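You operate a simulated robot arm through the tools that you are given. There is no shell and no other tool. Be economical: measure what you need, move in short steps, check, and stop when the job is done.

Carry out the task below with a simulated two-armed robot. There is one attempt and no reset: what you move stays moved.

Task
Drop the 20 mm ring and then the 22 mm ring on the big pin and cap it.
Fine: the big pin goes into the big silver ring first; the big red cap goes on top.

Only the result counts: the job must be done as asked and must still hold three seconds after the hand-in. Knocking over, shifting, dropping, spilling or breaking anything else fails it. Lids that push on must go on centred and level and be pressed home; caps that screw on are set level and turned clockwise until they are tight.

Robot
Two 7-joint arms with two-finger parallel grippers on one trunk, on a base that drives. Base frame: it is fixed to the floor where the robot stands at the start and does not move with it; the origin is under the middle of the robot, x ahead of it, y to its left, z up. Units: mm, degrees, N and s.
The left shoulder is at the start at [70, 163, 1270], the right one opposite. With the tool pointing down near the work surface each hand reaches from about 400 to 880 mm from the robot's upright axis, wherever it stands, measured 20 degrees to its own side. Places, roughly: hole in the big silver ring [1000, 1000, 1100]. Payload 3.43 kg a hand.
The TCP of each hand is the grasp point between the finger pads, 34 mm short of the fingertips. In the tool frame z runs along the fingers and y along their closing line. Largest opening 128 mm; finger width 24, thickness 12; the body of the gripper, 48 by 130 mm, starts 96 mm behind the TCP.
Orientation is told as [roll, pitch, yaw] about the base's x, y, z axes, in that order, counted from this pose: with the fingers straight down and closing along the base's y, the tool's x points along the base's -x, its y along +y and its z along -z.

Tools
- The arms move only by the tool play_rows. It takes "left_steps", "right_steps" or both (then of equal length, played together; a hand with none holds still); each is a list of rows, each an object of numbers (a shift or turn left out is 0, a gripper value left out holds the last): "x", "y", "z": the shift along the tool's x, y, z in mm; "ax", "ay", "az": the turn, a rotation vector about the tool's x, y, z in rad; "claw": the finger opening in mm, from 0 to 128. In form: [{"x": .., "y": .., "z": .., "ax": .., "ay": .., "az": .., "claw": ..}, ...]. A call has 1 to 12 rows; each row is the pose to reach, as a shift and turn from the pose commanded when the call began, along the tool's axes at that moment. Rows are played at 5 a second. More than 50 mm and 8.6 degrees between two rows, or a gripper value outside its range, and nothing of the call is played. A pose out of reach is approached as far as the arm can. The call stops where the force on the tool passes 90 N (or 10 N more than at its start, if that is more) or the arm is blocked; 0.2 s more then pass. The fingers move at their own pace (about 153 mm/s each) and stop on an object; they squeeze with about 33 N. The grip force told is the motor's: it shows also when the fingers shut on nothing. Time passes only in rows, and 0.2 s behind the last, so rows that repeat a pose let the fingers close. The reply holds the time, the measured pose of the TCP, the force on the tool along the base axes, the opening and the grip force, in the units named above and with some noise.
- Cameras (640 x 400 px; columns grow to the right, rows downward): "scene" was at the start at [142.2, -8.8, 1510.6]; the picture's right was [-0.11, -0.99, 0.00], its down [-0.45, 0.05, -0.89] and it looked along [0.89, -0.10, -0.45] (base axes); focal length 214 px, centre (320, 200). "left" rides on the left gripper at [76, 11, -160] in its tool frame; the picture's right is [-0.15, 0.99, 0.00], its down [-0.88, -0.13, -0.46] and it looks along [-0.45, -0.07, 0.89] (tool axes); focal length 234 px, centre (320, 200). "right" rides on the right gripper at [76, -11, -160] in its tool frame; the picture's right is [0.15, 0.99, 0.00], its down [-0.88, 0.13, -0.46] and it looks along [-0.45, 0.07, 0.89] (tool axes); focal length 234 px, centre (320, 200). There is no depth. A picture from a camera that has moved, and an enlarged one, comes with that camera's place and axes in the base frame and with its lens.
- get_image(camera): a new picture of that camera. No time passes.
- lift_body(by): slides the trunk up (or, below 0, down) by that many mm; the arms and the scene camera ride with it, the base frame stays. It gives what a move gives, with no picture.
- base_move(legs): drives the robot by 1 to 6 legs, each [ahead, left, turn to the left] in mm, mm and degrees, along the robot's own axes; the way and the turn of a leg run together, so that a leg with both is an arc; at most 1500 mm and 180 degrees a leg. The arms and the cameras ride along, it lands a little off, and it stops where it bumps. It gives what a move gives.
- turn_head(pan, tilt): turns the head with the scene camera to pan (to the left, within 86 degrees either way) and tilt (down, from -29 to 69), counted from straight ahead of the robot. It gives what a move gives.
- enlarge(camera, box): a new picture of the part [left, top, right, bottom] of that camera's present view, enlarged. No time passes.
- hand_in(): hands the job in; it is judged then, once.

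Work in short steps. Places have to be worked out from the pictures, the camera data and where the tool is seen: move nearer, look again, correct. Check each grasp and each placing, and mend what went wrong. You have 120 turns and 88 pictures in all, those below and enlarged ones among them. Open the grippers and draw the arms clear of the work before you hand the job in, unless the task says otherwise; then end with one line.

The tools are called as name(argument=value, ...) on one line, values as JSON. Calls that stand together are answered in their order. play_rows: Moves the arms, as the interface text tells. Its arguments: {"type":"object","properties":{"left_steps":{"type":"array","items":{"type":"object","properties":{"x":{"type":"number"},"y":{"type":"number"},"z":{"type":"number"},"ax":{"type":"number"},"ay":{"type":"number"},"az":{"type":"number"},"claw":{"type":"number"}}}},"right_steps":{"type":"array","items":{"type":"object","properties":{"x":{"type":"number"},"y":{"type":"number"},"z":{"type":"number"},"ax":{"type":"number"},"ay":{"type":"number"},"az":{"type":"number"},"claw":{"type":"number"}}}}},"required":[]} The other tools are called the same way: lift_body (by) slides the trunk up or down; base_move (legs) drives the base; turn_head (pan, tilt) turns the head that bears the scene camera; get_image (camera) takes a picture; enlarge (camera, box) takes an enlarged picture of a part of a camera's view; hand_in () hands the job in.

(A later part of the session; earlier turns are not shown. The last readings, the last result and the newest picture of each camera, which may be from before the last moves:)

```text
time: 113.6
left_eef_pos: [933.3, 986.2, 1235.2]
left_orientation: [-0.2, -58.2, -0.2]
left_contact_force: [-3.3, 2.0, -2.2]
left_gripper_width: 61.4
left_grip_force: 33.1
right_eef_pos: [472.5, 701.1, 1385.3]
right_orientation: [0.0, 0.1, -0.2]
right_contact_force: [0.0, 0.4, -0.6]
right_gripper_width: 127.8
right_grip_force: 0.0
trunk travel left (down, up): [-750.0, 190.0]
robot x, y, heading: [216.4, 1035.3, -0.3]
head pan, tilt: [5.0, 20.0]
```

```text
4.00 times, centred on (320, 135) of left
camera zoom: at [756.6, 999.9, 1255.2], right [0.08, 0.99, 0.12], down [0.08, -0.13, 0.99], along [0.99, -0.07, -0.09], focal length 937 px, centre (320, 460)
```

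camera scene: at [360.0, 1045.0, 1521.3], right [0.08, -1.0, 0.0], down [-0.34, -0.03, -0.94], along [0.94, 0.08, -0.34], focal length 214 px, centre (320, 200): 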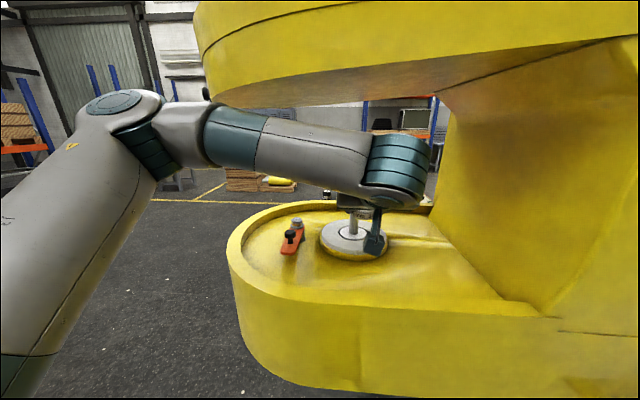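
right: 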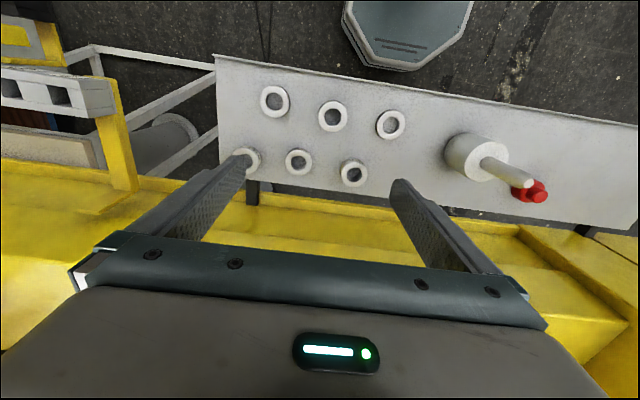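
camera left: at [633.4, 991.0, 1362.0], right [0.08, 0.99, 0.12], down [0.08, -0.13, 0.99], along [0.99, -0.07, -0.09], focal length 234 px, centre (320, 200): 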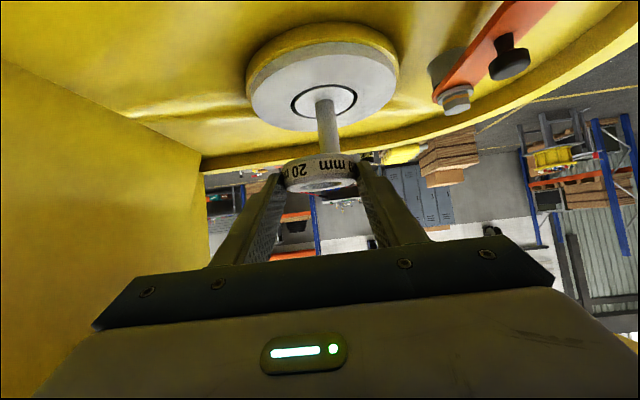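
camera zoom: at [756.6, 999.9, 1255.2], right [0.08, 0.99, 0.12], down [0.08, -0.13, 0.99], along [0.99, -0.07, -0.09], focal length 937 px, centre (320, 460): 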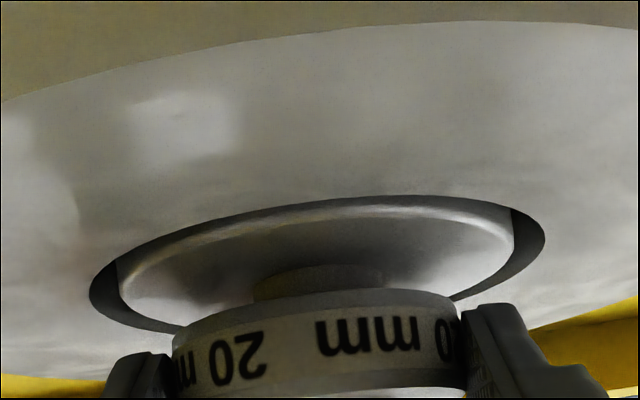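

Ring is ~12 mm above the body top. Lower 8 mm more, release, and withdraw back along the fingers.

play_rows(left_steps=[{"x": 3.4, "z": 2.1}, {"x": 6.8, "z": 4.2}, {"x": 6.8, "z": 4.2, "claw": 80}, {"x": 6.8, "z": 4.2, "claw": 84}, {"x": 6.8, "z": 4.2}, {"x": 6.8, "z": -30}, {"x": 6.8, "z": -70}, {"x": 6.8, "z": -110}, {"x": 6.8, "z": -140}, {"x": 6.8, "z": -140}])

get_image(camera="left")

```text
time: 115.8
left_eef_pos: [810.8, 989.1, 1306.0]
left_orientation: [-0.2, -58.2, -0.2]
left_contact_force: [-0.2, 0.9, -0.4]
left_gripper_width: 83.9
left_grip_force: 0.0
right_eef_pos: [473.0, 701.4, 1384.6]
right_orientation: [-0.1, 0.1, -0.2]
right_contact_force: [0.8, 0.1, -0.5]
right_gripper_width: 127.8
right_grip_force: 0.2
trunk travel left (down, up): [-750.0, 190.0]
robot x, y, heading: [216.1, 1036.4, -0.6]
head pan, tilt: [5.0, 20.0]
```

```text
26 pictures are left
camera left: at [635.8, 1001.2, 1325.7], right [0.08, 0.99, 0.12], down [0.08, -0.13, 0.99], along [0.99, -0.07, -0.09], focal length 234 px, centre (320, 200)
```

left: 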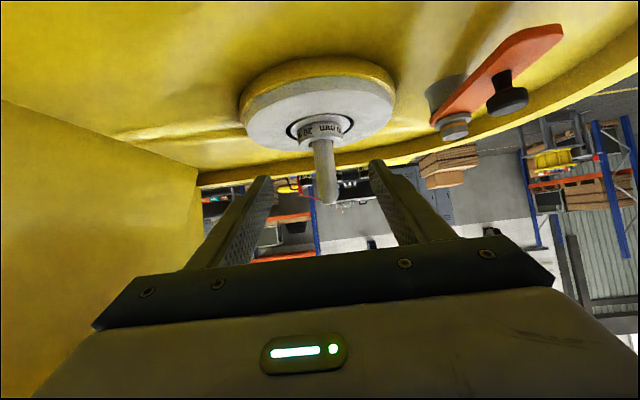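

The 20 mm ring sits on the body. Now I go back for the 22 mm ring at ≈(545, −369).

base_move(legs=[[-350, 0, 0.4], [0, -1358, 0]])

play_rows(left_steps=[{"x": 34, "z": 21}, {"x": 68, "z": 42}, {"x": 102, "z": 64}, {"x": 136, "z": 85}, {"x": 136, "z": 85}])

get_image(camera="left")

```text
time: 124.4
left_eef_pos: [491.7, -326.7, 1305.5]
left_orientation: [-0.2, -58.1, 2.7]
left_contact_force: [1.0, 0.0, 0.1]
left_gripper_width: 84.0
left_grip_force: 0.0
right_eef_pos: [166.7, -630.1, 1386.4]
right_orientation: [0.0, 0.1, 2.6]
right_contact_force: [0.4, 0.7, 0.4]
right_gripper_width: 128.0
right_grip_force: 0.1
trunk travel left (down, up): [-750.0, 190.0]
robot x, y, heading: [-104.3, -310.2, 2.6]
head pan, tilt: [5.0, 20.0]
```

```text
time: 125.6
left_eef_pos: [491.4, -325.3, 1146.0]
left_orientation: [-0.3, -58.2, 2.7]
left_contact_force: [-0.3, -0.7, -0.4]
left_gripper_width: 83.7
left_grip_force: 0.1
right_eef_pos: [165.9, -630.3, 1385.4]
right_orientation: [0.0, 0.1, 2.6]
right_contact_force: [0.4, 0.3, 1.3]
right_gripper_width: 128.0
right_grip_force: 0.1
trunk travel left (down, up): [-750.0, 190.0]
robot x, y, heading: [-107.1, -310.3, 2.5]
head pan, tilt: [5.0, 20.0]
```

```text
25 pictures are left
camera left: at [315.2, -322.1, 1165.7], right [0.03, 0.99, 0.12], down [0.08, -0.13, 0.99], along [1.0, -0.02, -0.09], focal length 234 px, centre (320, 200)
```

left: 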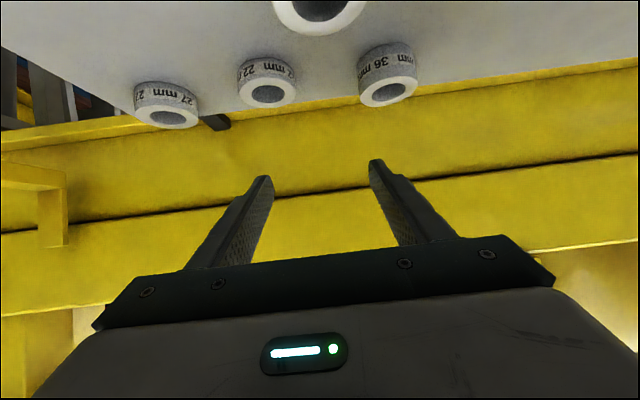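

Heading is off 2.6°; the 22 mm ring is at ≈(557, −368). I straighten the base first.

base_move(legs=[[0, 0, -2.6]])

```text
time: 126.4
left_eef_pos: [491.7, -352.3, 1146.0]
left_orientation: [-0.3, -57.9, 0.3]
left_contact_force: [0.8, 0.3, -0.4]
left_gripper_width: 84.0
left_grip_force: 0.1
right_eef_pos: [153.5, -641.0, 1385.9]
right_orientation: [-0.1, 0.1, 0.0]
right_contact_force: [0.4, 0.8, -0.1]
right_gripper_width: 128.0
right_grip_force: 0.1
trunk travel left (down, up): [-750.0, 190.0]
robot x, y, heading: [-108.5, -307.2, -0.2]
head pan, tilt: [5.0, 20.0]
```

Move over the ring and down to z≈1052, checking with the hand camera.

play_rows(left_steps=[{"x": -13, "y": -8, "z": 20}, {"x": -25, "y": -15.5, "z": 41}, {"x": 2, "y": -15.5, "z": 57}, {"x": 28, "y": -15.5, "z": 74}, {"x": 54, "y": -15.5, "z": 90.5}, {"x": 54, "y": -15.5, "z": 90.5}])

enlarge(camera="left", box=[200, 80, 440, 230])

```text
time: 127.8
left_eef_pos: [538.8, -370.6, 1051.0]
left_orientation: [-0.3, -58.1, 0.2]
left_contact_force: [0.7, 0.3, 0.1]
left_gripper_width: 83.9
left_grip_force: 0.0
right_eef_pos: [152.0, -644.2, 1385.6]
right_orientation: [0.1, 0.1, 0.0]
right_contact_force: [0.4, -0.1, 0.7]
right_gripper_width: 127.8
right_grip_force: 0.0
trunk travel left (down, up): [-750.0, 190.0]
robot x, y, heading: [-109.3, -306.3, -0.0]
head pan, tilt: [5.0, 20.0]
```

```text
2.67 times, centred on (320, 155) of left
camera zoom: at [362.3, -358.9, 1071.6], right [0.08, 0.99, 0.12], down [0.08, -0.13, 0.99], along [0.99, -0.07, -0.09], focal length 624 px, centre (320, 320)
```

zoom: 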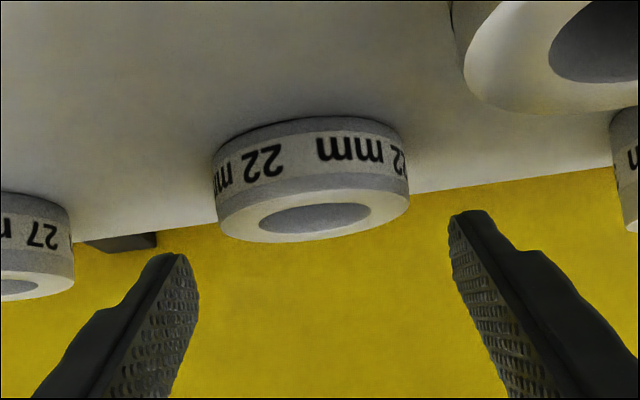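

Same relation as with the first ring (centre 16.5 mm ahead, y aligned). Lower 20 mm, close and lift.

play_rows(left_steps=[{"x": 8.5, "z": 5.3}, {"x": 17, "z": 10.6}, {"x": 17, "z": 10.6, "claw": 40}, {"x": 17, "z": 10.6, "claw": 40}, {"x": 17, "z": 10.6, "claw": 40}, {"x": 0, "z": 0}, {"x": -17, "z": -10.6}, {"x": -51, "z": -31.8}, {"x": -85, "z": -53}, {"x": -85, "z": -53}])

enlarge(camera="left", box=[220, 100, 420, 225])

```text
time: 130.0
left_eef_pos: [539.6, -369.6, 1150.4]
left_orientation: [0.0, -57.9, 0.0]
left_contact_force: [-0.2, 0.2, -3.6]
left_gripper_width: 61.4
left_grip_force: 32.9
right_eef_pos: [153.5, -643.5, 1385.9]
right_orientation: [0.0, 0.0, 0.1]
right_contact_force: [-0.2, -0.3, -0.7]
right_gripper_width: 128.1
right_grip_force: 0.0
trunk travel left (down, up): [-750.0, 190.0]
robot x, y, heading: [-107.4, -310.3, 0.1]
head pan, tilt: [5.0, 20.0]
```

```text
3.20 times, centred on (320, 162) of left
camera zoom: at [363.0, -357.6, 1171.3], right [0.08, 0.99, 0.12], down [0.08, -0.13, 0.99], along [0.99, -0.07, -0.09], focal length 749 px, centre (320, 320)
```

zoom: 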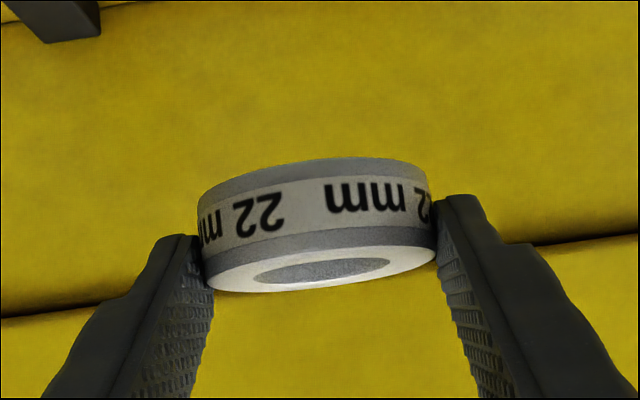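

22 mm ring held well. Raise it and drive to the pin.

play_rows(left_steps=[{"x": -33, "z": -20}, {"x": -66, "z": -41}, {"x": -98, "z": -61}, {"x": -131, "z": -82}, {"x": -164, "z": -102}, {"x": -164, "z": -102}])

base_move(legs=[[-80, 0, 0], [0, 1358, 0], [350, 0, 0]])

play_rows(left_steps=[{"z": 0}])

```text
time: 131.4
left_eef_pos: [538.8, -368.7, 1345.1]
left_orientation: [-0.1, -57.9, 0.1]
left_contact_force: [-0.1, -0.1, -3.2]
left_gripper_width: 61.3
left_grip_force: 33.1
right_eef_pos: [153.2, -643.3, 1386.0]
right_orientation: [0.0, 0.1, 0.0]
right_contact_force: [1.1, -0.3, 0.0]
right_gripper_width: 128.0
right_grip_force: 0.1
trunk travel left (down, up): [-750.0, 190.0]
robot x, y, heading: [-105.2, -306.9, -0.0]
head pan, tilt: [5.0, 20.0]
```

```text
time: 140.7
left_eef_pos: [778.3, 1029.9, 1346.2]
left_orientation: [-0.1, -58.1, 2.9]
left_contact_force: [0.5, 0.1, -3.3]
left_gripper_width: 61.4
left_grip_force: 33.9
right_eef_pos: [406.1, 736.3, 1386.9]
right_orientation: [0.1, 0.0, 2.8]
right_contact_force: [0.8, -0.8, -0.2]
right_gripper_width: 128.0
right_grip_force: 0.1
trunk travel left (down, up): [-750.0, 190.0]
robot x, y, heading: [129.0, 1064.8, 2.9]
head pan, tilt: [5.0, 20.0]
```

```text
time: 141.1
left_eef_pos: [778.3, 1030.0, 1345.2]
left_orientation: [-0.2, -58.1, 2.8]
left_contact_force: [-0.1, 0.1, -3.0]
left_gripper_width: 61.3
left_grip_force: 32.9
right_eef_pos: [405.8, 737.3, 1386.2]
right_orientation: [0.0, 0.0, 2.7]
right_contact_force: [0.1, -0.2, -0.7]
right_gripper_width: 128.1
right_grip_force: 0.1
trunk travel left (down, up): [-750.0, 190.0]
robot x, y, heading: [131.2, 1058.4, 2.8]
head pan, tilt: [5.0, 20.0]
```

Heading drifted 2.8°; I turn it back and go 35 mm ahead.

base_move(legs=[[0, 0, -2.8], [35, 0, 0]])

get_image(camera="left")

```text
time: 142.4
left_eef_pos: [803.7, 997.6, 1348.4]
left_orientation: [-0.2, -58.5, 0.1]
left_contact_force: [-0.9, -0.8, -3.5]
left_gripper_width: 61.7
left_grip_force: 32.6
right_eef_pos: [416.4, 724.6, 1387.7]
right_orientation: [-0.1, -0.3, -0.1]
right_contact_force: [-0.4, 0.8, 0.3]
right_gripper_width: 128.0
right_grip_force: 0.0
trunk travel left (down, up): [-750.0, 190.0]
robot x, y, heading: [165.8, 1060.8, -0.2]
head pan, tilt: [5.0, 20.0]
```

```text
22 pictures are left
camera left: at [627.2, 1010.3, 1368.5], right [0.08, 0.99, 0.12], down [0.07, -0.13, 0.99], along [0.99, -0.07, -0.08], focal length 234 px, centre (320, 200)
```

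left: 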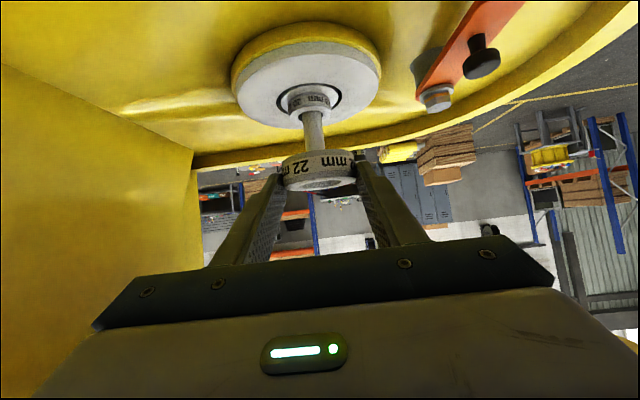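

Move forward 128 mm and right 9.5 mm to put the ring over the tip, then check.

play_rows(left_steps=[{"x": -17, "y": -3, "z": 27}, {"x": -34, "y": -5, "z": 54}, {"x": -51, "y": -7, "z": 81}, {"x": -68, "y": -9.5, "z": 109}, {"x": -68, "y": -9.5, "z": 109}, {"x": -68, "y": -9.5, "z": 109}])

enlarge(camera="left", box=[240, 75, 400, 175])

```text
time: 143.8
left_eef_pos: [940.1, 986.0, 1345.7]
left_orientation: [-0.2, -58.1, 0.0]
left_contact_force: [0.5, -1.1, -3.1]
left_gripper_width: 61.4
left_grip_force: 32.9
right_eef_pos: [425.2, 723.2, 1385.8]
right_orientation: [-0.1, 0.0, 0.0]
right_contact_force: [0.2, -0.2, -0.1]
right_gripper_width: 128.1
right_grip_force: 0.1
trunk travel left (down, up): [-750.0, 190.0]
robot x, y, heading: [162.8, 1054.9, 0.1]
head pan, tilt: [5.0, 20.0]
```

```text
4.00 times, centred on (320, 125) of left
camera zoom: at [763.6, 999.3, 1365.2], right [0.08, 0.99, 0.12], down [0.08, -0.13, 0.99], along [0.99, -0.07, -0.09], focal length 937 px, centre (320, 500)
```

zoom: 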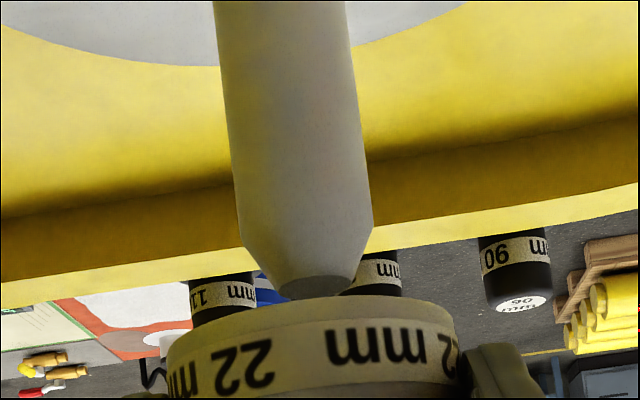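

Shaft needs ring −6.5 mm x, +2 mm y. Correct and lower 40 mm over the tip.

play_rows(left_steps=[{"x": 3.4, "y": 2, "z": -5.5}, {"x": 3.4, "y": 2, "z": -5.5}, {"x": 7.6, "y": 2, "z": -2.8}, {"x": 11.9, "y": 2, "z": -0.2}, {"x": 16.1, "y": 2, "z": 2.4}, {"x": 20.4, "y": 2, "z": 5.1}, {"x": 28.8, "y": 2, "z": 10.4}, {"x": 37.3, "y": 2, "z": 15.7}, {"x": 37.3, "y": 2, "z": 15.7}])

```text
time: 145.8
left_eef_pos: [933.5, 990.0, 1304.7]
left_orientation: [-0.2, -58.1, 0.0]
left_contact_force: [-0.3, 0.3, -2.7]
left_gripper_width: 61.5
left_grip_force: 33.0
right_eef_pos: [424.4, 722.6, 1385.7]
right_orientation: [-0.1, -0.1, 0.0]
right_contact_force: [-0.1, 0.6, 0.1]
right_gripper_width: 127.9
right_grip_force: 0.1
trunk travel left (down, up): [-750.0, 190.0]
robot x, y, heading: [167.6, 1057.1, -0.0]
head pan, tilt: [5.0, 20.0]
```

Went over the tip with no force. Lower another 55 mm.

play_rows(left_steps=[{"x": 8.5, "z": 5.3}, {"x": 17, "z": 10.6}, {"x": 25.5, "z": 15.9}, {"x": 34, "z": 21.2}, {"x": 42.4, "z": 26.5}, {"x": 46.6, "z": 29.2}, {"x": 46.6, "z": 29.2}])

enlarge(camera="left", box=[240, 75, 400, 175])

```text
time: 147.4
left_eef_pos: [931.9, 989.7, 1251.9]
left_orientation: [-0.2, -58.2, 0.0]
left_contact_force: [1.3, -1.3, 1.9]
left_gripper_width: 61.3
left_grip_force: 32.6
right_eef_pos: [423.4, 724.7, 1385.7]
right_orientation: [0.0, 0.1, 0.0]
right_contact_force: [1.3, -0.4, -0.2]
right_gripper_width: 128.0
right_grip_force: 0.1
trunk travel left (down, up): [-750.0, 190.0]
robot x, y, heading: [166.9, 1055.4, 0.1]
head pan, tilt: [5.0, 20.0]
```

```text
4.00 times, centred on (320, 125) of left
camera zoom: at [756.4, 1002.6, 1271.7], right [0.08, 0.99, 0.12], down [0.08, -0.13, 0.99], along [0.99, -0.07, -0.09], focal length 937 px, centre (320, 500)
```

zoom: 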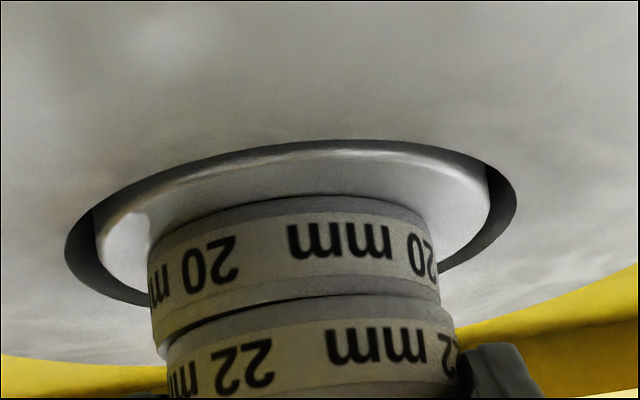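

The 22 mm ring rests on the 20 mm ring. Release and withdraw.

play_rows(left_steps=[{"claw": 80}, {"claw": 84}, {"claw": 84}, {"z": -35}, {"z": -70}, {"z": -105}, {"z": -140}, {"z": -140}])

enlarge(camera="left", box=[200, 60, 440, 210])

```text
time: 149.2
left_eef_pos: [814.2, 991.7, 1325.0]
left_orientation: [-0.1, -58.2, 0.0]
left_contact_force: [-0.4, -0.3, 0.2]
left_gripper_width: 84.0
left_grip_force: 0.1
right_eef_pos: [426.2, 724.1, 1386.3]
right_orientation: [-0.1, 0.1, -0.1]
right_contact_force: [0.3, -0.3, -0.8]
right_gripper_width: 128.2
right_grip_force: 0.0
trunk travel left (down, up): [-750.0, 190.0]
robot x, y, heading: [163.8, 1058.1, 0.1]
head pan, tilt: [5.0, 20.0]
```

```text
2.67 times, centred on (320, 135) of left
camera zoom: at [638.2, 1003.1, 1345.2], right [0.08, 0.99, 0.12], down [0.08, -0.13, 0.99], along [0.99, -0.07, -0.09], focal length 624 px, centre (320, 373)
```

zoom: 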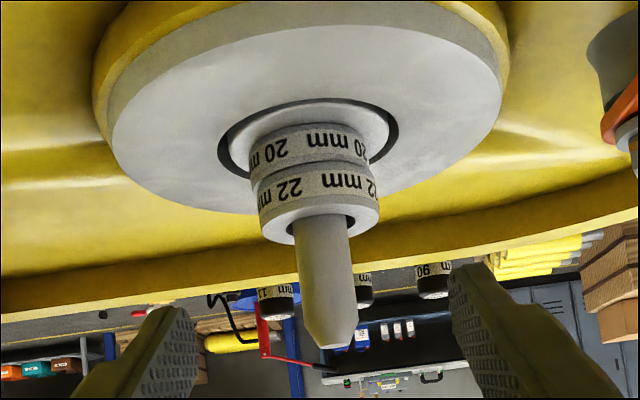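

Both rings are stacked in order. Now for the red cap at ≈(553, 197): drive back and look at it.

base_move(legs=[[-345, 0, 0], [0, -795, -0.5]])

play_rows(left_steps=[{"x": 34, "z": 21}, {"x": 68, "z": 42}, {"x": 102, "z": 64}, {"x": 136, "z": 85}, {"x": 136, "z": 85}])

get_image(camera="left")

turn_head(pan=-15, tilt=35)

get_image(camera="scene")

```text
time: 155.4
left_eef_pos: [460.1, 175.3, 1326.8]
left_orientation: [-0.1, -58.1, -0.9]
left_contact_force: [-1.0, 0.2, 0.2]
left_gripper_width: 84.0
left_grip_force: 0.1
right_eef_pos: [65.4, -85.8, 1387.5]
right_orientation: [-0.1, 0.1, -0.7]
right_contact_force: [0.0, -0.9, -0.3]
right_gripper_width: 128.0
right_grip_force: 0.1
trunk travel left (down, up): [-750.0, 190.0]
robot x, y, heading: [-187.4, 254.2, -0.9]
head pan, tilt: [5.0, 20.0]
```

```text
time: 156.6
left_eef_pos: [461.6, 174.6, 1165.9]
left_orientation: [-0.1, -58.2, -0.8]
left_contact_force: [-0.6, 0.0, -0.3]
left_gripper_width: 83.8
left_grip_force: 0.0
right_eef_pos: [65.6, -86.6, 1386.5]
right_orientation: [-0.1, 0.0, -0.8]
right_contact_force: [0.5, -0.1, 0.9]
right_gripper_width: 127.9
right_grip_force: 0.0
trunk travel left (down, up): [-750.0, 190.0]
robot x, y, heading: [-187.3, 248.2, -0.9]
head pan, tilt: [5.0, 20.0]
```

```text
18 pictures are left
camera left: at [285.9, 188.6, 1185.5], right [0.09, 0.99, 0.12], down [0.08, -0.13, 0.99], along [0.99, -0.08, -0.09], focal length 234 px, centre (320, 200)
```

left: 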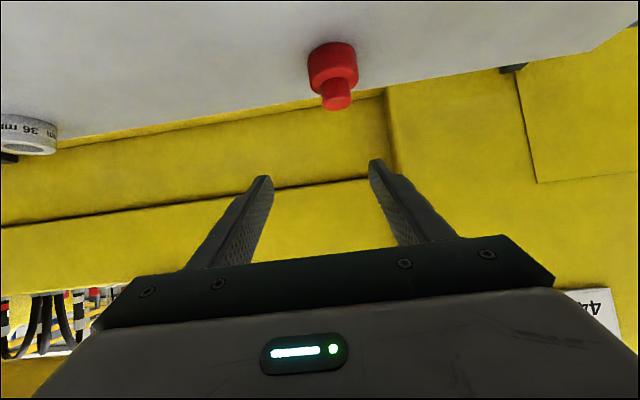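

```text
time: 157.4
left_eef_pos: [462.5, 174.8, 1166.0]
left_orientation: [-0.3, -58.1, -0.9]
left_contact_force: [-1.1, 0.4, 0.1]
left_gripper_width: 83.9
left_grip_force: 0.0
right_eef_pos: [65.5, -85.9, 1385.6]
right_orientation: [0.0, 0.1, -0.9]
right_contact_force: [-0.6, 0.4, -0.4]
right_gripper_width: 127.9
right_grip_force: 0.0
trunk travel left (down, up): [-750.0, 190.0]
robot x, y, heading: [-187.3, 250.8, -0.9]
head pan, tilt: [-15.0, 35.0]
```

```text
17 pictures are left
camera scene: at [-51.4, 228.2, 1497.6], right [-0.27, -0.96, 0.0], down [-0.55, 0.16, -0.82], along [0.79, -0.22, -0.57], focal length 214 px, centre (320, 200)
```

scene: 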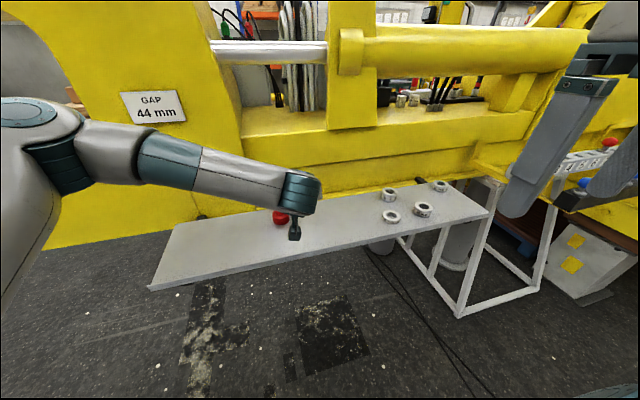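

Cap seen: flange ~60 mm, knob ~34 mm, at ≈(542, 202). I straighten the base, then move above it.

base_move(legs=[[0, 0, 0.9]])

play_rows(left_steps=[{"x": -12, "y": 9, "z": 19}, {"x": -25, "y": 17, "z": 39}, {"x": -2, "y": 17, "z": 53}, {"x": 20, "y": 17, "z": 67}, {"x": 20, "y": 17, "z": 67}])

enlarge(camera="left", box=[220, 40, 420, 165])

```text
time: 158.1
left_eef_pos: [462.3, 182.6, 1166.2]
left_orientation: [-0.1, -58.1, 0.0]
left_contact_force: [0.2, -0.6, -0.3]
left_gripper_width: 84.2
left_grip_force: 0.1
right_eef_pos: [70.9, -83.9, 1385.9]
right_orientation: [0.0, 0.0, 0.2]
right_contact_force: [-0.2, 0.5, 0.7]
right_gripper_width: 128.0
right_grip_force: 0.1
trunk travel left (down, up): [-750.0, 190.0]
robot x, y, heading: [-188.2, 252.2, 0.0]
head pan, tilt: [-15.0, 35.0]
```

```text
time: 159.3
left_eef_pos: [510.5, 200.2, 1113.3]
left_orientation: [-0.2, -58.2, 0.0]
left_contact_force: [0.1, -1.1, 0.2]
left_gripper_width: 83.9
left_grip_force: 0.0
right_eef_pos: [70.4, -81.5, 1387.1]
right_orientation: [-0.1, 0.0, 0.1]
right_contact_force: [0.4, 0.0, 0.5]
right_gripper_width: 128.2
right_grip_force: 0.0
trunk travel left (down, up): [-750.0, 190.0]
robot x, y, heading: [-187.3, 250.2, 0.2]
head pan, tilt: [-15.0, 35.0]
```

```text
3.20 times, centred on (320, 102) of left
camera zoom: at [333.7, 211.4, 1133.5], right [0.08, 0.99, 0.12], down [0.08, -0.13, 0.99], along [0.99, -0.07, -0.09], focal length 749 px, centre (320, 512)
```

zoom: 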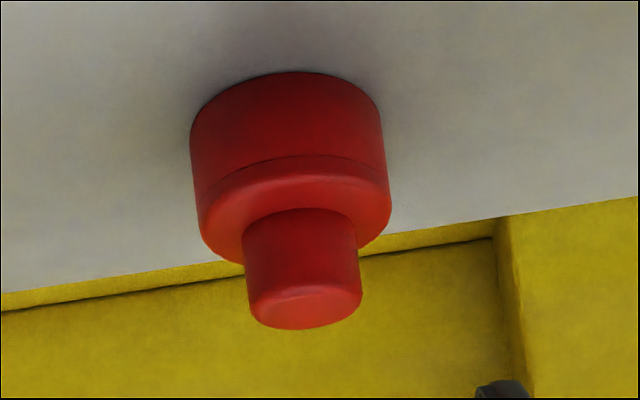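

Cap centre ≈(546.5, 201.5), height ~51. Lower around the flange, close and lift.

play_rows(left_steps=[{"x": -10, "y": 1.3, "z": 16}, {"x": 15, "y": 1.3, "z": 32}, {"x": 40, "y": 1.3, "z": 48}, {"x": 59.5, "y": 1.3, "z": 59.6}, {"x": 59.5, "y": 1.3, "z": 59.6, "claw": 30}, {"x": 59.5, "y": 1.3, "z": 59.6, "claw": 30}, {"x": 59.5, "y": 1.3, "z": 59.6, "claw": 30}])

play_rows(left_steps=[{"x": -17, "z": -10.6}, {"x": -34, "z": -21.2}, {"x": -68, "z": -42.4}, {"x": -102, "z": -63.6}, {"x": -102, "z": -63.6}])

enlarge(camera="left", box=[220, 100, 420, 225])

```text
time: 160.9
left_eef_pos: [529.9, 201.3, 1031.7]
left_orientation: [-0.1, -58.0, 0.0]
left_contact_force: [-0.2, -0.1, -1.3]
left_gripper_width: 57.2
left_grip_force: 33.2
right_eef_pos: [71.7, -82.2, 1386.5]
right_orientation: [0.0, 0.0, 0.1]
right_contact_force: [-0.2, -0.9, 0.4]
right_gripper_width: 128.4
right_grip_force: 0.0
trunk travel left (down, up): [-750.0, 190.0]
robot x, y, heading: [-187.4, 252.5, -0.2]
head pan, tilt: [-15.0, 35.0]
```

```text
time: 162.1
left_eef_pos: [527.9, 200.1, 1152.0]
left_orientation: [-0.2, -58.1, 0.1]
left_contact_force: [-0.5, 0.2, -1.0]
left_gripper_width: 57.3
left_grip_force: 33.0
right_eef_pos: [73.2, -82.7, 1386.3]
right_orientation: [0.0, 0.0, 0.1]
right_contact_force: [0.4, -0.1, -0.6]
right_gripper_width: 127.9
right_grip_force: 0.1
trunk travel left (down, up): [-750.0, 190.0]
robot x, y, heading: [-188.3, 251.2, 0.1]
head pan, tilt: [-15.0, 35.0]
```

```text
3.20 times, centred on (320, 162) of left
camera zoom: at [353.8, 212.7, 1171.4], right [0.08, 0.99, 0.12], down [0.08, -0.13, 0.99], along [0.99, -0.07, -0.09], focal length 749 px, centre (320, 320)
```

zoom: 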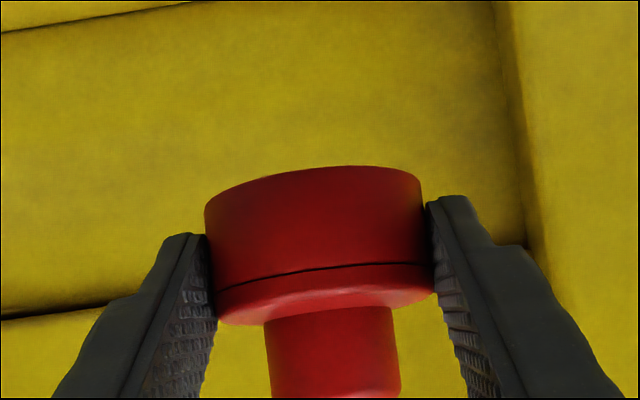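

Cap gripped level on its flange (57.3 mm), centre ~17.5 mm ahead of TCP. Raise, retract a bit, and drive to the pin.

play_rows(left_steps=[{"x": -33, "z": -20}, {"x": -66, "z": -41}, {"x": -98, "z": -61}, {"x": -131, "z": -82}, {"x": -164, "z": -102}, {"x": -148, "z": -128}, {"x": -132, "z": -153}, {"x": -132, "z": -153}])

base_move(legs=[[0, 400, 0], [0, 392, -1.2], [340, 0, 0]])

play_rows(left_steps=[{"z": 0}])

```text
time: 163.9
left_eef_pos: [471.1, 202.4, 1345.6]
left_orientation: [-0.2, -58.1, 0.1]
left_contact_force: [0.2, -0.2, -1.5]
left_gripper_width: 57.2
left_grip_force: 33.2
right_eef_pos: [71.3, -82.1, 1387.0]
right_orientation: [0.0, 0.0, 0.0]
right_contact_force: [-0.2, 0.0, 0.4]
right_gripper_width: 128.0
right_grip_force: 0.0
trunk travel left (down, up): [-750.0, 190.0]
robot x, y, heading: [-186.0, 251.2, 0.0]
head pan, tilt: [-15.0, 35.0]
```

```text
time: 170.3
left_eef_pos: [815.6, 970.2, 1344.9]
left_orientation: [-0.2, -58.2, -1.5]
left_contact_force: [0.8, 0.4, -1.2]
left_gripper_width: 57.3
left_grip_force: 33.1
right_eef_pos: [409.0, 697.8, 1386.6]
right_orientation: [-0.1, -0.1, -1.6]
right_contact_force: [-0.4, -0.9, 0.4]
right_gripper_width: 127.6
right_grip_force: 0.0
trunk travel left (down, up): [-750.0, 190.0]
robot x, y, heading: [159.6, 1037.9, -1.5]
head pan, tilt: [-15.0, 35.0]
```

```text
time: 170.7
left_eef_pos: [816.4, 971.1, 1346.2]
left_orientation: [-0.1, -58.2, -1.6]
left_contact_force: [-0.8, 1.1, -1.6]
left_gripper_width: 57.3
left_grip_force: 33.0
right_eef_pos: [409.2, 698.1, 1386.1]
right_orientation: [-0.1, 0.0, -1.5]
right_contact_force: [-0.2, 0.2, 0.4]
right_gripper_width: 127.7
right_grip_force: 0.1
trunk travel left (down, up): [-750.0, 190.0]
robot x, y, heading: [158.0, 1041.1, -1.9]
head pan, tilt: [-15.0, 35.0]
```

Straighten the heading by 1.6°.

base_move(legs=[[0, 0, 1.6]])

play_rows(left_steps=[{"z": 0}])

```text
time: 171.5
left_eef_pos: [818.6, 986.9, 1345.2]
left_orientation: [-0.2, -58.2, -0.1]
left_contact_force: [0.3, -1.3, -1.3]
left_gripper_width: 57.6
left_grip_force: 32.8
right_eef_pos: [419.3, 704.1, 1385.9]
right_orientation: [0.0, 0.1, 0.1]
right_contact_force: [-0.5, -0.7, 0.2]
right_gripper_width: 128.2
right_grip_force: 0.1
trunk travel left (down, up): [-750.0, 190.0]
robot x, y, heading: [161.2, 1039.1, 0.2]
head pan, tilt: [-15.0, 35.0]
```

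```text
time: 171.9
left_eef_pos: [818.4, 989.5, 1345.5]
left_orientation: [-0.1, -58.1, 0.0]
left_contact_force: [0.7, 0.5, -0.9]
left_gripper_width: 57.1
left_grip_force: 32.9
right_eef_pos: [420.4, 705.0, 1387.3]
right_orientation: [-0.2, -0.1, 0.0]
right_contact_force: [-0.1, 0.7, -0.8]
right_gripper_width: 128.1
right_grip_force: 0.1
trunk travel left (down, up): [-750.0, 190.0]
robot x, y, heading: [159.8, 1039.2, 0.0]
head pan, tilt: [-15.0, 35.0]
```

Move the cap over the tip (target axis ≈(949, 989)) and check with a close-up.

play_rows(left_steps=[{"x": -15, "z": 24}, {"x": -30, "z": 48}, {"x": -45, "z": 72}, {"x": -60, "z": 95.8}, {"x": -60, "z": 95.8}, {"x": -60, "z": 95.8}])

enlarge(camera="left", box=[240, 75, 400, 175])

```text
time: 173.3
left_eef_pos: [931.0, 988.2, 1346.1]
left_orientation: [-0.2, -58.0, -0.1]
left_contact_force: [-0.7, 1.0, -1.6]
left_gripper_width: 57.5
left_grip_force: 32.7
right_eef_pos: [419.5, 704.0, 1386.4]
right_orientation: [-0.1, 0.0, 0.0]
right_contact_force: [0.3, 0.0, 0.1]
right_gripper_width: 127.9
right_grip_force: 0.1
trunk travel left (down, up): [-750.0, 190.0]
robot x, y, heading: [162.7, 1040.2, -0.2]
head pan, tilt: [-15.0, 35.0]
```

```text
4.00 times, centred on (320, 125) of left
camera zoom: at [755.6, 1000.3, 1365.2], right [0.08, 0.99, 0.12], down [0.08, -0.13, 0.99], along [0.99, -0.07, -0.09], focal length 937 px, centre (320, 500)
```

zoom: 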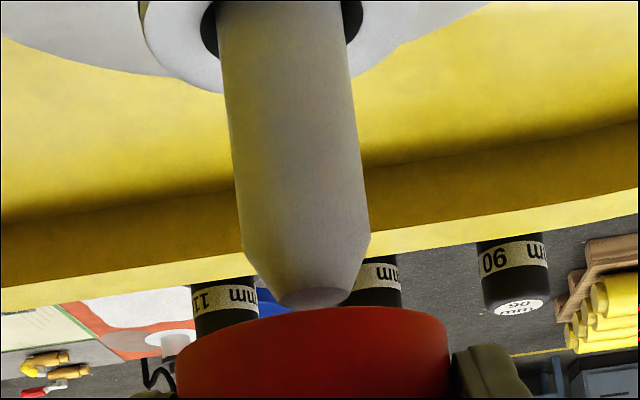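

Cap needs +1.7 mm in y; x agrees (949). Correct and lower 20 mm gently onto the tapered tip.

play_rows(left_steps=[{"y": 1.7}, {"x": 4.2, "y": 1.7, "z": 2.7}, {"x": 8.5, "y": 1.7, "z": 5.3}, {"x": 11, "y": 1.7, "z": 6.9}, {"x": 13.6, "y": 1.7, "z": 8.5}, {"x": 17, "y": 1.7, "z": 10.6}, {"x": 17, "y": 1.7, "z": 10.6}])

```text
time: 174.9
left_eef_pos: [931.2, 990.2, 1325.0]
left_orientation: [-0.2, -58.2, -0.1]
left_contact_force: [0.6, -0.7, -1.5]
left_gripper_width: 57.2
left_grip_force: 32.8
right_eef_pos: [419.7, 705.0, 1385.7]
right_orientation: [0.0, 0.0, 0.0]
right_contact_force: [-0.6, -0.4, 0.4]
right_gripper_width: 128.0
right_grip_force: 0.0
trunk travel left (down, up): [-750.0, 190.0]
robot x, y, heading: [163.3, 1039.8, -0.0]
head pan, tilt: [-15.0, 35.0]
```

Tip is inside the cap with no force. Continue 24 mm.

play_rows(left_steps=[{"x": 3.4, "z": 2.1}, {"x": 6.8, "z": 4.2}, {"x": 10.2, "z": 6.4}, {"x": 13.6, "z": 8.5}, {"x": 17, "z": 10.6}, {"x": 20.4, "z": 12.7}, {"x": 20.4, "z": 12.7}])

enlarge(camera="left", box=[240, 75, 400, 175])

```text
time: 176.5
left_eef_pos: [929.6, 991.1, 1304.9]
left_orientation: [-0.3, -58.4, 0.1]
left_contact_force: [1.4, -0.5, 23.1]
left_gripper_width: 57.8
left_grip_force: 33.0
right_eef_pos: [416.7, 704.7, 1386.8]
right_orientation: [-0.1, -0.1, 0.0]
right_contact_force: [-0.1, 0.1, 0.6]
right_gripper_width: 128.1
right_grip_force: 0.0
trunk travel left (down, up): [-750.0, 190.0]
robot x, y, heading: [163.4, 1039.9, 0.2]
head pan, tilt: [-15.0, 35.0]
```

```text
4.00 times, centred on (320, 125) of left
camera zoom: at [753.1, 1002.0, 1323.6], right [0.08, 0.99, 0.12], down [0.07, -0.13, 0.99], along [0.99, -0.07, -0.08], focal length 937 px, centre (320, 500)
```

zoom: 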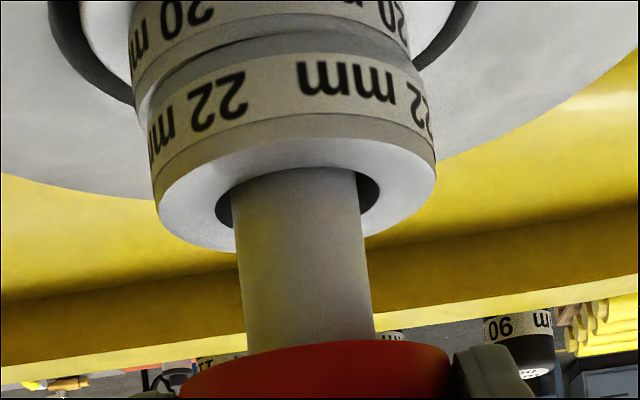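

Contact at cap bottom z≈1275, lateral forces near zero (centred). I press further step by step to see whether it slides on.

play_rows(left_steps=[{"x": 2.5, "z": 1.6}, {"x": 5.1, "z": 3.2}, {"x": 5.1, "z": 3.2}])

```text
time: 177.3
left_eef_pos: [928.7, 990.2, 1295.9]
left_orientation: [-0.2, -58.2, -0.1]
left_contact_force: [-3.3, 0.4, 15.6]
left_gripper_width: 57.1
left_grip_force: 33.2
right_eef_pos: [418.2, 705.3, 1386.2]
right_orientation: [0.0, -0.2, -0.1]
right_contact_force: [-0.3, 0.3, -0.3]
right_gripper_width: 128.1
right_grip_force: 0.0
trunk travel left (down, up): [-750.0, 190.0]
robot x, y, heading: [162.7, 1044.9, -0.1]
head pan, tilt: [-15.0, 35.0]
```

TCP dropped 9 mm at ~16 N: either it slides on with friction or the fingers slip. I look.

enlarge(camera="left", box=[240, 85, 400, 185])

```text
4.00 times, centred on (320, 135) of left
camera zoom: at [752.7, 1001.9, 1315.8], right [0.08, 0.99, 0.12], down [0.08, -0.13, 0.99], along [0.99, -0.07, -0.09], focal length 937 px, centre (320, 460)
```

zoom: 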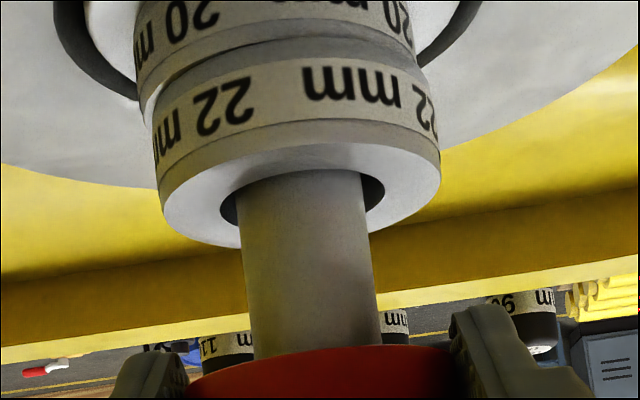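

The cap did not move; the fingers slid ~8 mm down its flange, so the cap stands at a stop (bottom ≈1276). I release, withdraw and inspect it.

play_rows(left_steps=[{"x": -4, "z": -2.5}, {"x": -4, "z": -2.5, "claw": 84}, {"x": -4, "z": -2.5, "claw": 84}, {"x": -4, "z": -2.5}, {"x": -4, "z": -40}, {"x": -4, "z": -80}, {"x": -4, "z": -120}, {"x": -4, "z": -140}, {"x": -4, "z": -140}])

enlarge(camera="left", box=[220, 90, 420, 215])

```text
time: 179.3
left_eef_pos: [817.6, 990.2, 1374.4]
left_orientation: [-0.2, -58.1, 0.1]
left_contact_force: [-0.6, 0.0, -0.3]
left_gripper_width: 84.2
left_grip_force: 0.0
right_eef_pos: [420.1, 705.7, 1385.3]
right_orientation: [-0.1, 0.0, -0.1]
right_contact_force: [0.1, 0.0, -0.7]
right_gripper_width: 127.6
right_grip_force: 0.1
trunk travel left (down, up): [-750.0, 190.0]
robot x, y, heading: [164.4, 1038.3, -0.0]
head pan, tilt: [-15.0, 35.0]
```

```text
3.20 times, centred on (320, 152) of left
camera zoom: at [641.0, 1002.7, 1392.5], right [0.08, 0.99, 0.12], down [0.08, -0.13, 0.99], along [0.99, -0.07, -0.09], focal length 749 px, centre (320, 352)
```

zoom: 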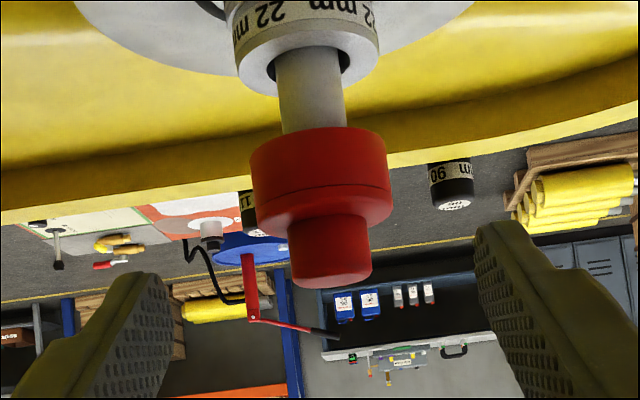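

The cap stands level on the shaft. To press it home I'll close the fingers, tilt to −70° and set the fingertips centred on the knob top (≈(949.5, 990, 1335)).

play_rows(left_steps=[{"x": -5, "claw": 0, "ay": -0.1}, {"x": -5, "claw": 0, "ay": -0.209}, {"x": -24, "z": 28, "ay": -0.209}, {"x": -42, "z": 56, "ay": -0.209}, {"x": -60, "z": 85, "ay": -0.209}, {"x": -60, "z": 85, "ay": -0.209}])

get_image(camera="left")

```text
time: 180.7
left_eef_pos: [922.3, 990.2, 1378.2]
left_orientation: [-0.3, -70.2, 0.2]
left_contact_force: [-0.3, 0.9, -0.2]
left_gripper_width: 0.0
left_grip_force: 33.1
right_eef_pos: [419.6, 704.6, 1386.8]
right_orientation: [-0.2, -0.1, 0.0]
right_contact_force: [0.6, -0.3, -0.1]
right_gripper_width: 127.8
right_grip_force: 0.0
trunk travel left (down, up): [-750.0, 190.0]
robot x, y, heading: [163.3, 1041.6, 0.0]
head pan, tilt: [-15.0, 35.0]
```

```text
10 pictures are left
camera left: at [745.7, 1002.4, 1361.6], right [0.05, 0.99, 0.14], down [-0.13, -0.13, 0.98], along [0.99, -0.07, 0.12], focal length 234 px, centre (320, 200)
```

left: 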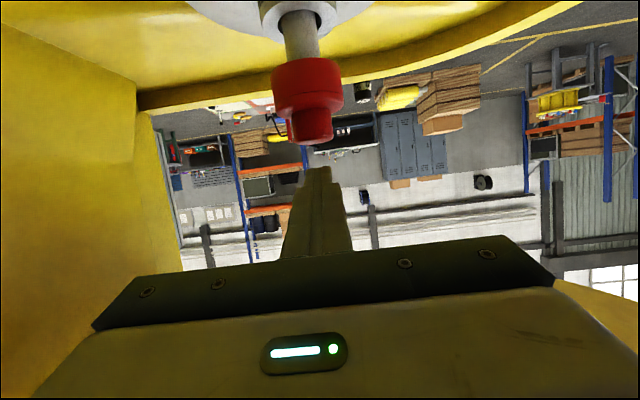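

Fingertips line up over the knob. Lower until contact and press progressively (the call stops at 90 N).

play_rows(left_steps=[{"x": 9.4, "z": 3.4}, {"x": 16, "z": 5.8}, {"x": 18.8, "z": 6.8}, {"x": 21.6, "z": 7.9}, {"x": 24.4, "z": 8.9}, {"x": 27.3, "z": 9.9}, {"x": 30.1, "z": 10.9}, {"x": 32.9, "z": 12}])

```text
time: 182.5
left_eef_pos: [912.3, 990.8, 1358.2]
left_orientation: [-1.0, -71.5, 0.6]
left_contact_force: [-2.4, -0.7, 51.2]
left_gripper_width: 0.1
left_grip_force: 32.9
right_eef_pos: [411.5, 705.7, 1389.2]
right_orientation: [-0.1, -0.3, 0.1]
right_contact_force: [0.1, -0.5, -0.5]
right_gripper_width: 127.8
right_grip_force: 0.1
trunk travel left (down, up): [-750.0, 190.0]
robot x, y, heading: [161.2, 1036.9, 0.0]
head pan, tilt: [-15.0, 35.0]
```

51 N and the knob top stays at z≈1335; the tip deflected ~10 mm back. I look before pressing more.

enlarge(camera="left", box=[220, 40, 420, 165])

```text
3.20 times, centred on (320, 102) of left
camera zoom: at [736.1, 1002.7, 1336.4], right [0.05, 0.99, 0.13], down [-0.15, -0.12, 0.98], along [0.99, -0.07, 0.15], focal length 749 px, centre (320, 512)
```

zoom: 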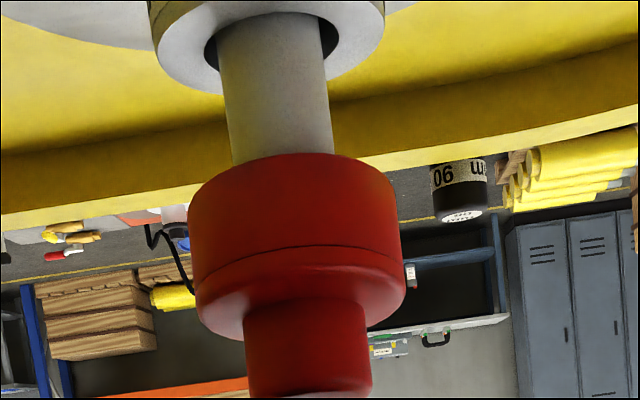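

Still level and unmoved at 51 N, with the press point drifting off-centre. I lift, pre-compensate 8 mm forward, and press harder (stops at 90 N).

play_rows(left_steps=[{"x": -17, "z": -6}, {"x": -19.7, "z": 1.5}, {"x": -12, "z": 4.3}, {"x": -2.7, "z": 9.2}, {"x": 2, "z": 11.5}, {"x": 5, "z": 13.5}, {"x": 8, "z": 15.5}, {"x": 11, "z": 17.5}, {"x": 14, "z": 19.5}, {"x": 17, "z": 21.5}, {"x": 20, "z": 23.5}])

```text
time: 184.4
left_eef_pos: [933.3, 990.4, 1359.2]
left_orientation: [-2.9, -73.6, 2.5]
left_contact_force: [2.2, 1.0, 34.4]
left_gripper_width: 0.0
left_grip_force: 32.9
right_eef_pos: [418.7, 704.5, 1385.0]
right_orientation: [-0.1, 0.1, -0.1]
right_contact_force: [1.3, -0.6, -0.7]
right_gripper_width: 127.9
right_grip_force: 0.0
trunk travel left (down, up): [-750.0, 190.0]
robot x, y, heading: [161.3, 1037.3, -0.1]
head pan, tilt: [-15.0, 35.0]
stopped in row 9 (left hand): the force on the tool passed its limit (the readings are from after the stop); the commanded pose is now the measured one
```

The knob resists 90 N without moving, so it's bottomed axially. To rule out a thread I'll grip the flange and turn it clockwise. First back off and restore the hand's attitude.

play_rows(left_steps=[{"x": -14.4, "z": -4.2}, {"x": -4, "z": -38}, {"x": 6, "z": -74}, {"x": 16.4, "z": -110}, {"x": 16.4, "z": -110, "ax": -0.004, "ay": 0.12, "az": 0.006, "claw": 84}, {"x": 16.4, "z": -110, "ax": -0.009, "ay": 0.237, "az": 0.012, "claw": 84}, {"x": 16.4, "z": -110, "ax": -0.009, "ay": 0.237, "az": 0.012}])

enlarge(camera="left", box=[220, 90, 420, 215])

```text
time: 186.0
left_eef_pos: [824.2, 990.2, 1366.7]
left_orientation: [0.6, -58.9, -0.8]
left_contact_force: [0.1, 0.5, 0.0]
left_gripper_width: 83.6
left_grip_force: 0.1
right_eef_pos: [420.3, 704.8, 1386.1]
right_orientation: [-0.1, 0.0, 0.0]
right_contact_force: [-0.3, -0.4, -0.8]
right_gripper_width: 128.2
right_grip_force: 0.0
trunk travel left (down, up): [-750.0, 190.0]
robot x, y, heading: [164.4, 1042.2, -0.1]
head pan, tilt: [-15.0, 35.0]
```

```text
3.20 times, centred on (320, 152) of left
camera zoom: at [647.5, 1001.8, 1383.9], right [0.08, 0.99, 0.13], down [0.06, -0.14, 0.99], along [0.99, -0.07, -0.07], focal length 749 px, centre (320, 352)
```

zoom: 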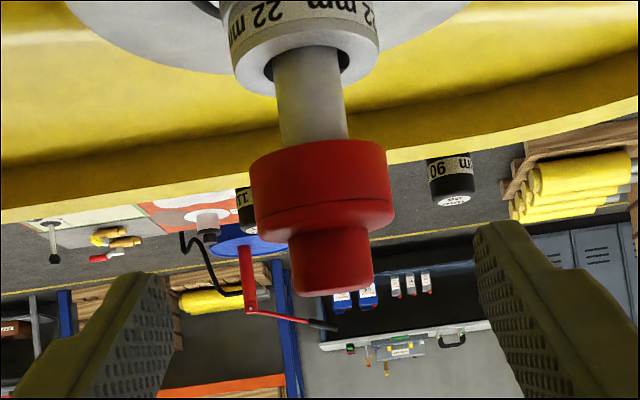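

Cap is level. I bring the open hand down to flange height and forward so that the cap axis is at the TCP, then close.

play_rows(left_steps=[{"x": 33, "z": 20}, {"x": 65.7, "z": 39.7}, {"x": 49, "z": 67}, {"x": 33, "z": 94}, {"x": 16, "z": 120}, {"x": 0.9, "z": 147}, {"x": 0.9, "z": 147}, {"x": 0.9, "z": 147, "claw": 30}, {"x": 0.9, "z": 147, "claw": 30}, {"x": 0.9, "z": 147, "claw": 30}])

```text
time: 188.2
left_eef_pos: [949.1, 990.3, 1288.6]
left_orientation: [0.6, -58.9, -0.8]
left_contact_force: [0.7, -0.4, 0.5]
left_gripper_width: 57.1
left_grip_force: 33.1
right_eef_pos: [419.1, 704.8, 1386.0]
right_orientation: [0.0, -0.1, 0.0]
right_contact_force: [0.4, 0.8, 0.3]
right_gripper_width: 128.0
right_grip_force: 0.0
trunk travel left (down, up): [-750.0, 190.0]
robot x, y, heading: [164.5, 1041.4, -0.2]
head pan, tilt: [-15.0, 35.0]
```

Gripped at full diameter. Turn clockwise 32° and watch the height and forces.

play_rows(left_steps=[{"ax": 0.12, "az": 0.0724}, {"ax": 0.24, "az": 0.145}, {"ax": 0.36, "az": 0.217}, {"ax": 0.479, "az": 0.29}, {"ax": 0.479, "az": 0.29}])

```text
time: 189.4
left_eef_pos: [950.1, 990.8, 1289.3]
left_orientation: [0.8, -58.9, -32.9]
left_contact_force: [-2.3, 1.7, 0.8]
left_gripper_width: 57.0
left_grip_force: 32.8
right_eef_pos: [419.6, 705.1, 1386.6]
right_orientation: [-0.1, 0.0, 0.0]
right_contact_force: [0.6, 0.3, 0.0]
right_gripper_width: 128.1
right_grip_force: 0.0
trunk travel left (down, up): [-750.0, 190.0]
robot x, y, heading: [160.2, 1037.4, -0.2]
head pan, tilt: [-15.0, 35.0]
```

No clear sign. A lift test tells more: a threaded cap would resist a 5 mm lift, a loose one would not.

play_rows(left_steps=[{"x": -2.1, "z": -1.3}, {"x": -4.3, "z": -2.6}, {"x": -4.3, "z": -2.6}])

```text
time: 190.2
left_eef_pos: [950.0, 989.8, 1295.6]
left_orientation: [0.7, -58.8, -33.0]
left_contact_force: [-1.7, 0.7, -1.8]
left_gripper_width: 57.1
left_grip_force: 33.2
right_eef_pos: [419.7, 705.0, 1386.2]
right_orientation: [0.0, 0.0, -0.1]
right_contact_force: [-0.1, 0.0, 0.3]
right_gripper_width: 128.2
right_grip_force: 0.1
trunk travel left (down, up): [-750.0, 190.0]
robot x, y, heading: [162.2, 1040.2, 0.0]
head pan, tilt: [-15.0, 35.0]
```

It lifts freely, so it's only resting. I test for a thread properly: rotate counter-clockwise while lifted, then seat with light pressure, turn clockwise ~75°, and lift-test again.

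play_rows(left_steps=[{"ax": -0.103, "az": -0.062}, {"ax": -0.205, "az": -0.124}, {"ax": -0.308, "az": -0.186}, {"ax": -0.411, "az": -0.248}, {"ax": -0.514, "az": -0.31}, {"ax": -0.616, "az": -0.372}, {"ax": -0.719, "az": -0.434}, {"ax": -0.822, "az": -0.496}, {"ax": -0.924, "az": -0.558}, {"ax": -1.027, "az": -0.62}, {"ax": -1.113, "az": -0.672}, {"ax": -1.113, "az": -0.672}])

```text
time: 192.8
left_eef_pos: [950.1, 990.5, 1296.4]
left_orientation: [0.3, -59.2, 42.0]
left_contact_force: [-0.3, -3.1, -1.1]
left_gripper_width: 57.2
left_grip_force: 32.7
right_eef_pos: [419.8, 704.4, 1386.2]
right_orientation: [-0.1, 0.1, 0.0]
right_contact_force: [-0.2, 0.1, 1.0]
right_gripper_width: 128.1
right_grip_force: 0.0
trunk travel left (down, up): [-750.0, 190.0]
robot x, y, heading: [164.8, 1040.8, 0.0]
head pan, tilt: [-15.0, 35.0]
```

Now lower to seat with light pressure.

play_rows(left_steps=[{"x": 2.6, "z": 1.5}, {"x": 5.1, "z": 3.1}, {"x": 7.3, "z": 4.4}, {"x": 7.3, "z": 4.4}])

```text
time: 193.8
left_eef_pos: [948.8, 990.9, 1289.1]
left_orientation: [0.0, -59.5, 42.3]
left_contact_force: [1.4, -4.6, 14.8]
left_gripper_width: 57.3
left_grip_force: 33.4
right_eef_pos: [418.8, 704.6, 1386.8]
right_orientation: [0.0, 0.0, 0.0]
right_contact_force: [-0.8, -0.2, 0.4]
right_gripper_width: 127.6
right_grip_force: 0.0
trunk travel left (down, up): [-750.0, 190.0]
robot x, y, heading: [161.7, 1040.8, -0.1]
head pan, tilt: [-15.0, 35.0]
```

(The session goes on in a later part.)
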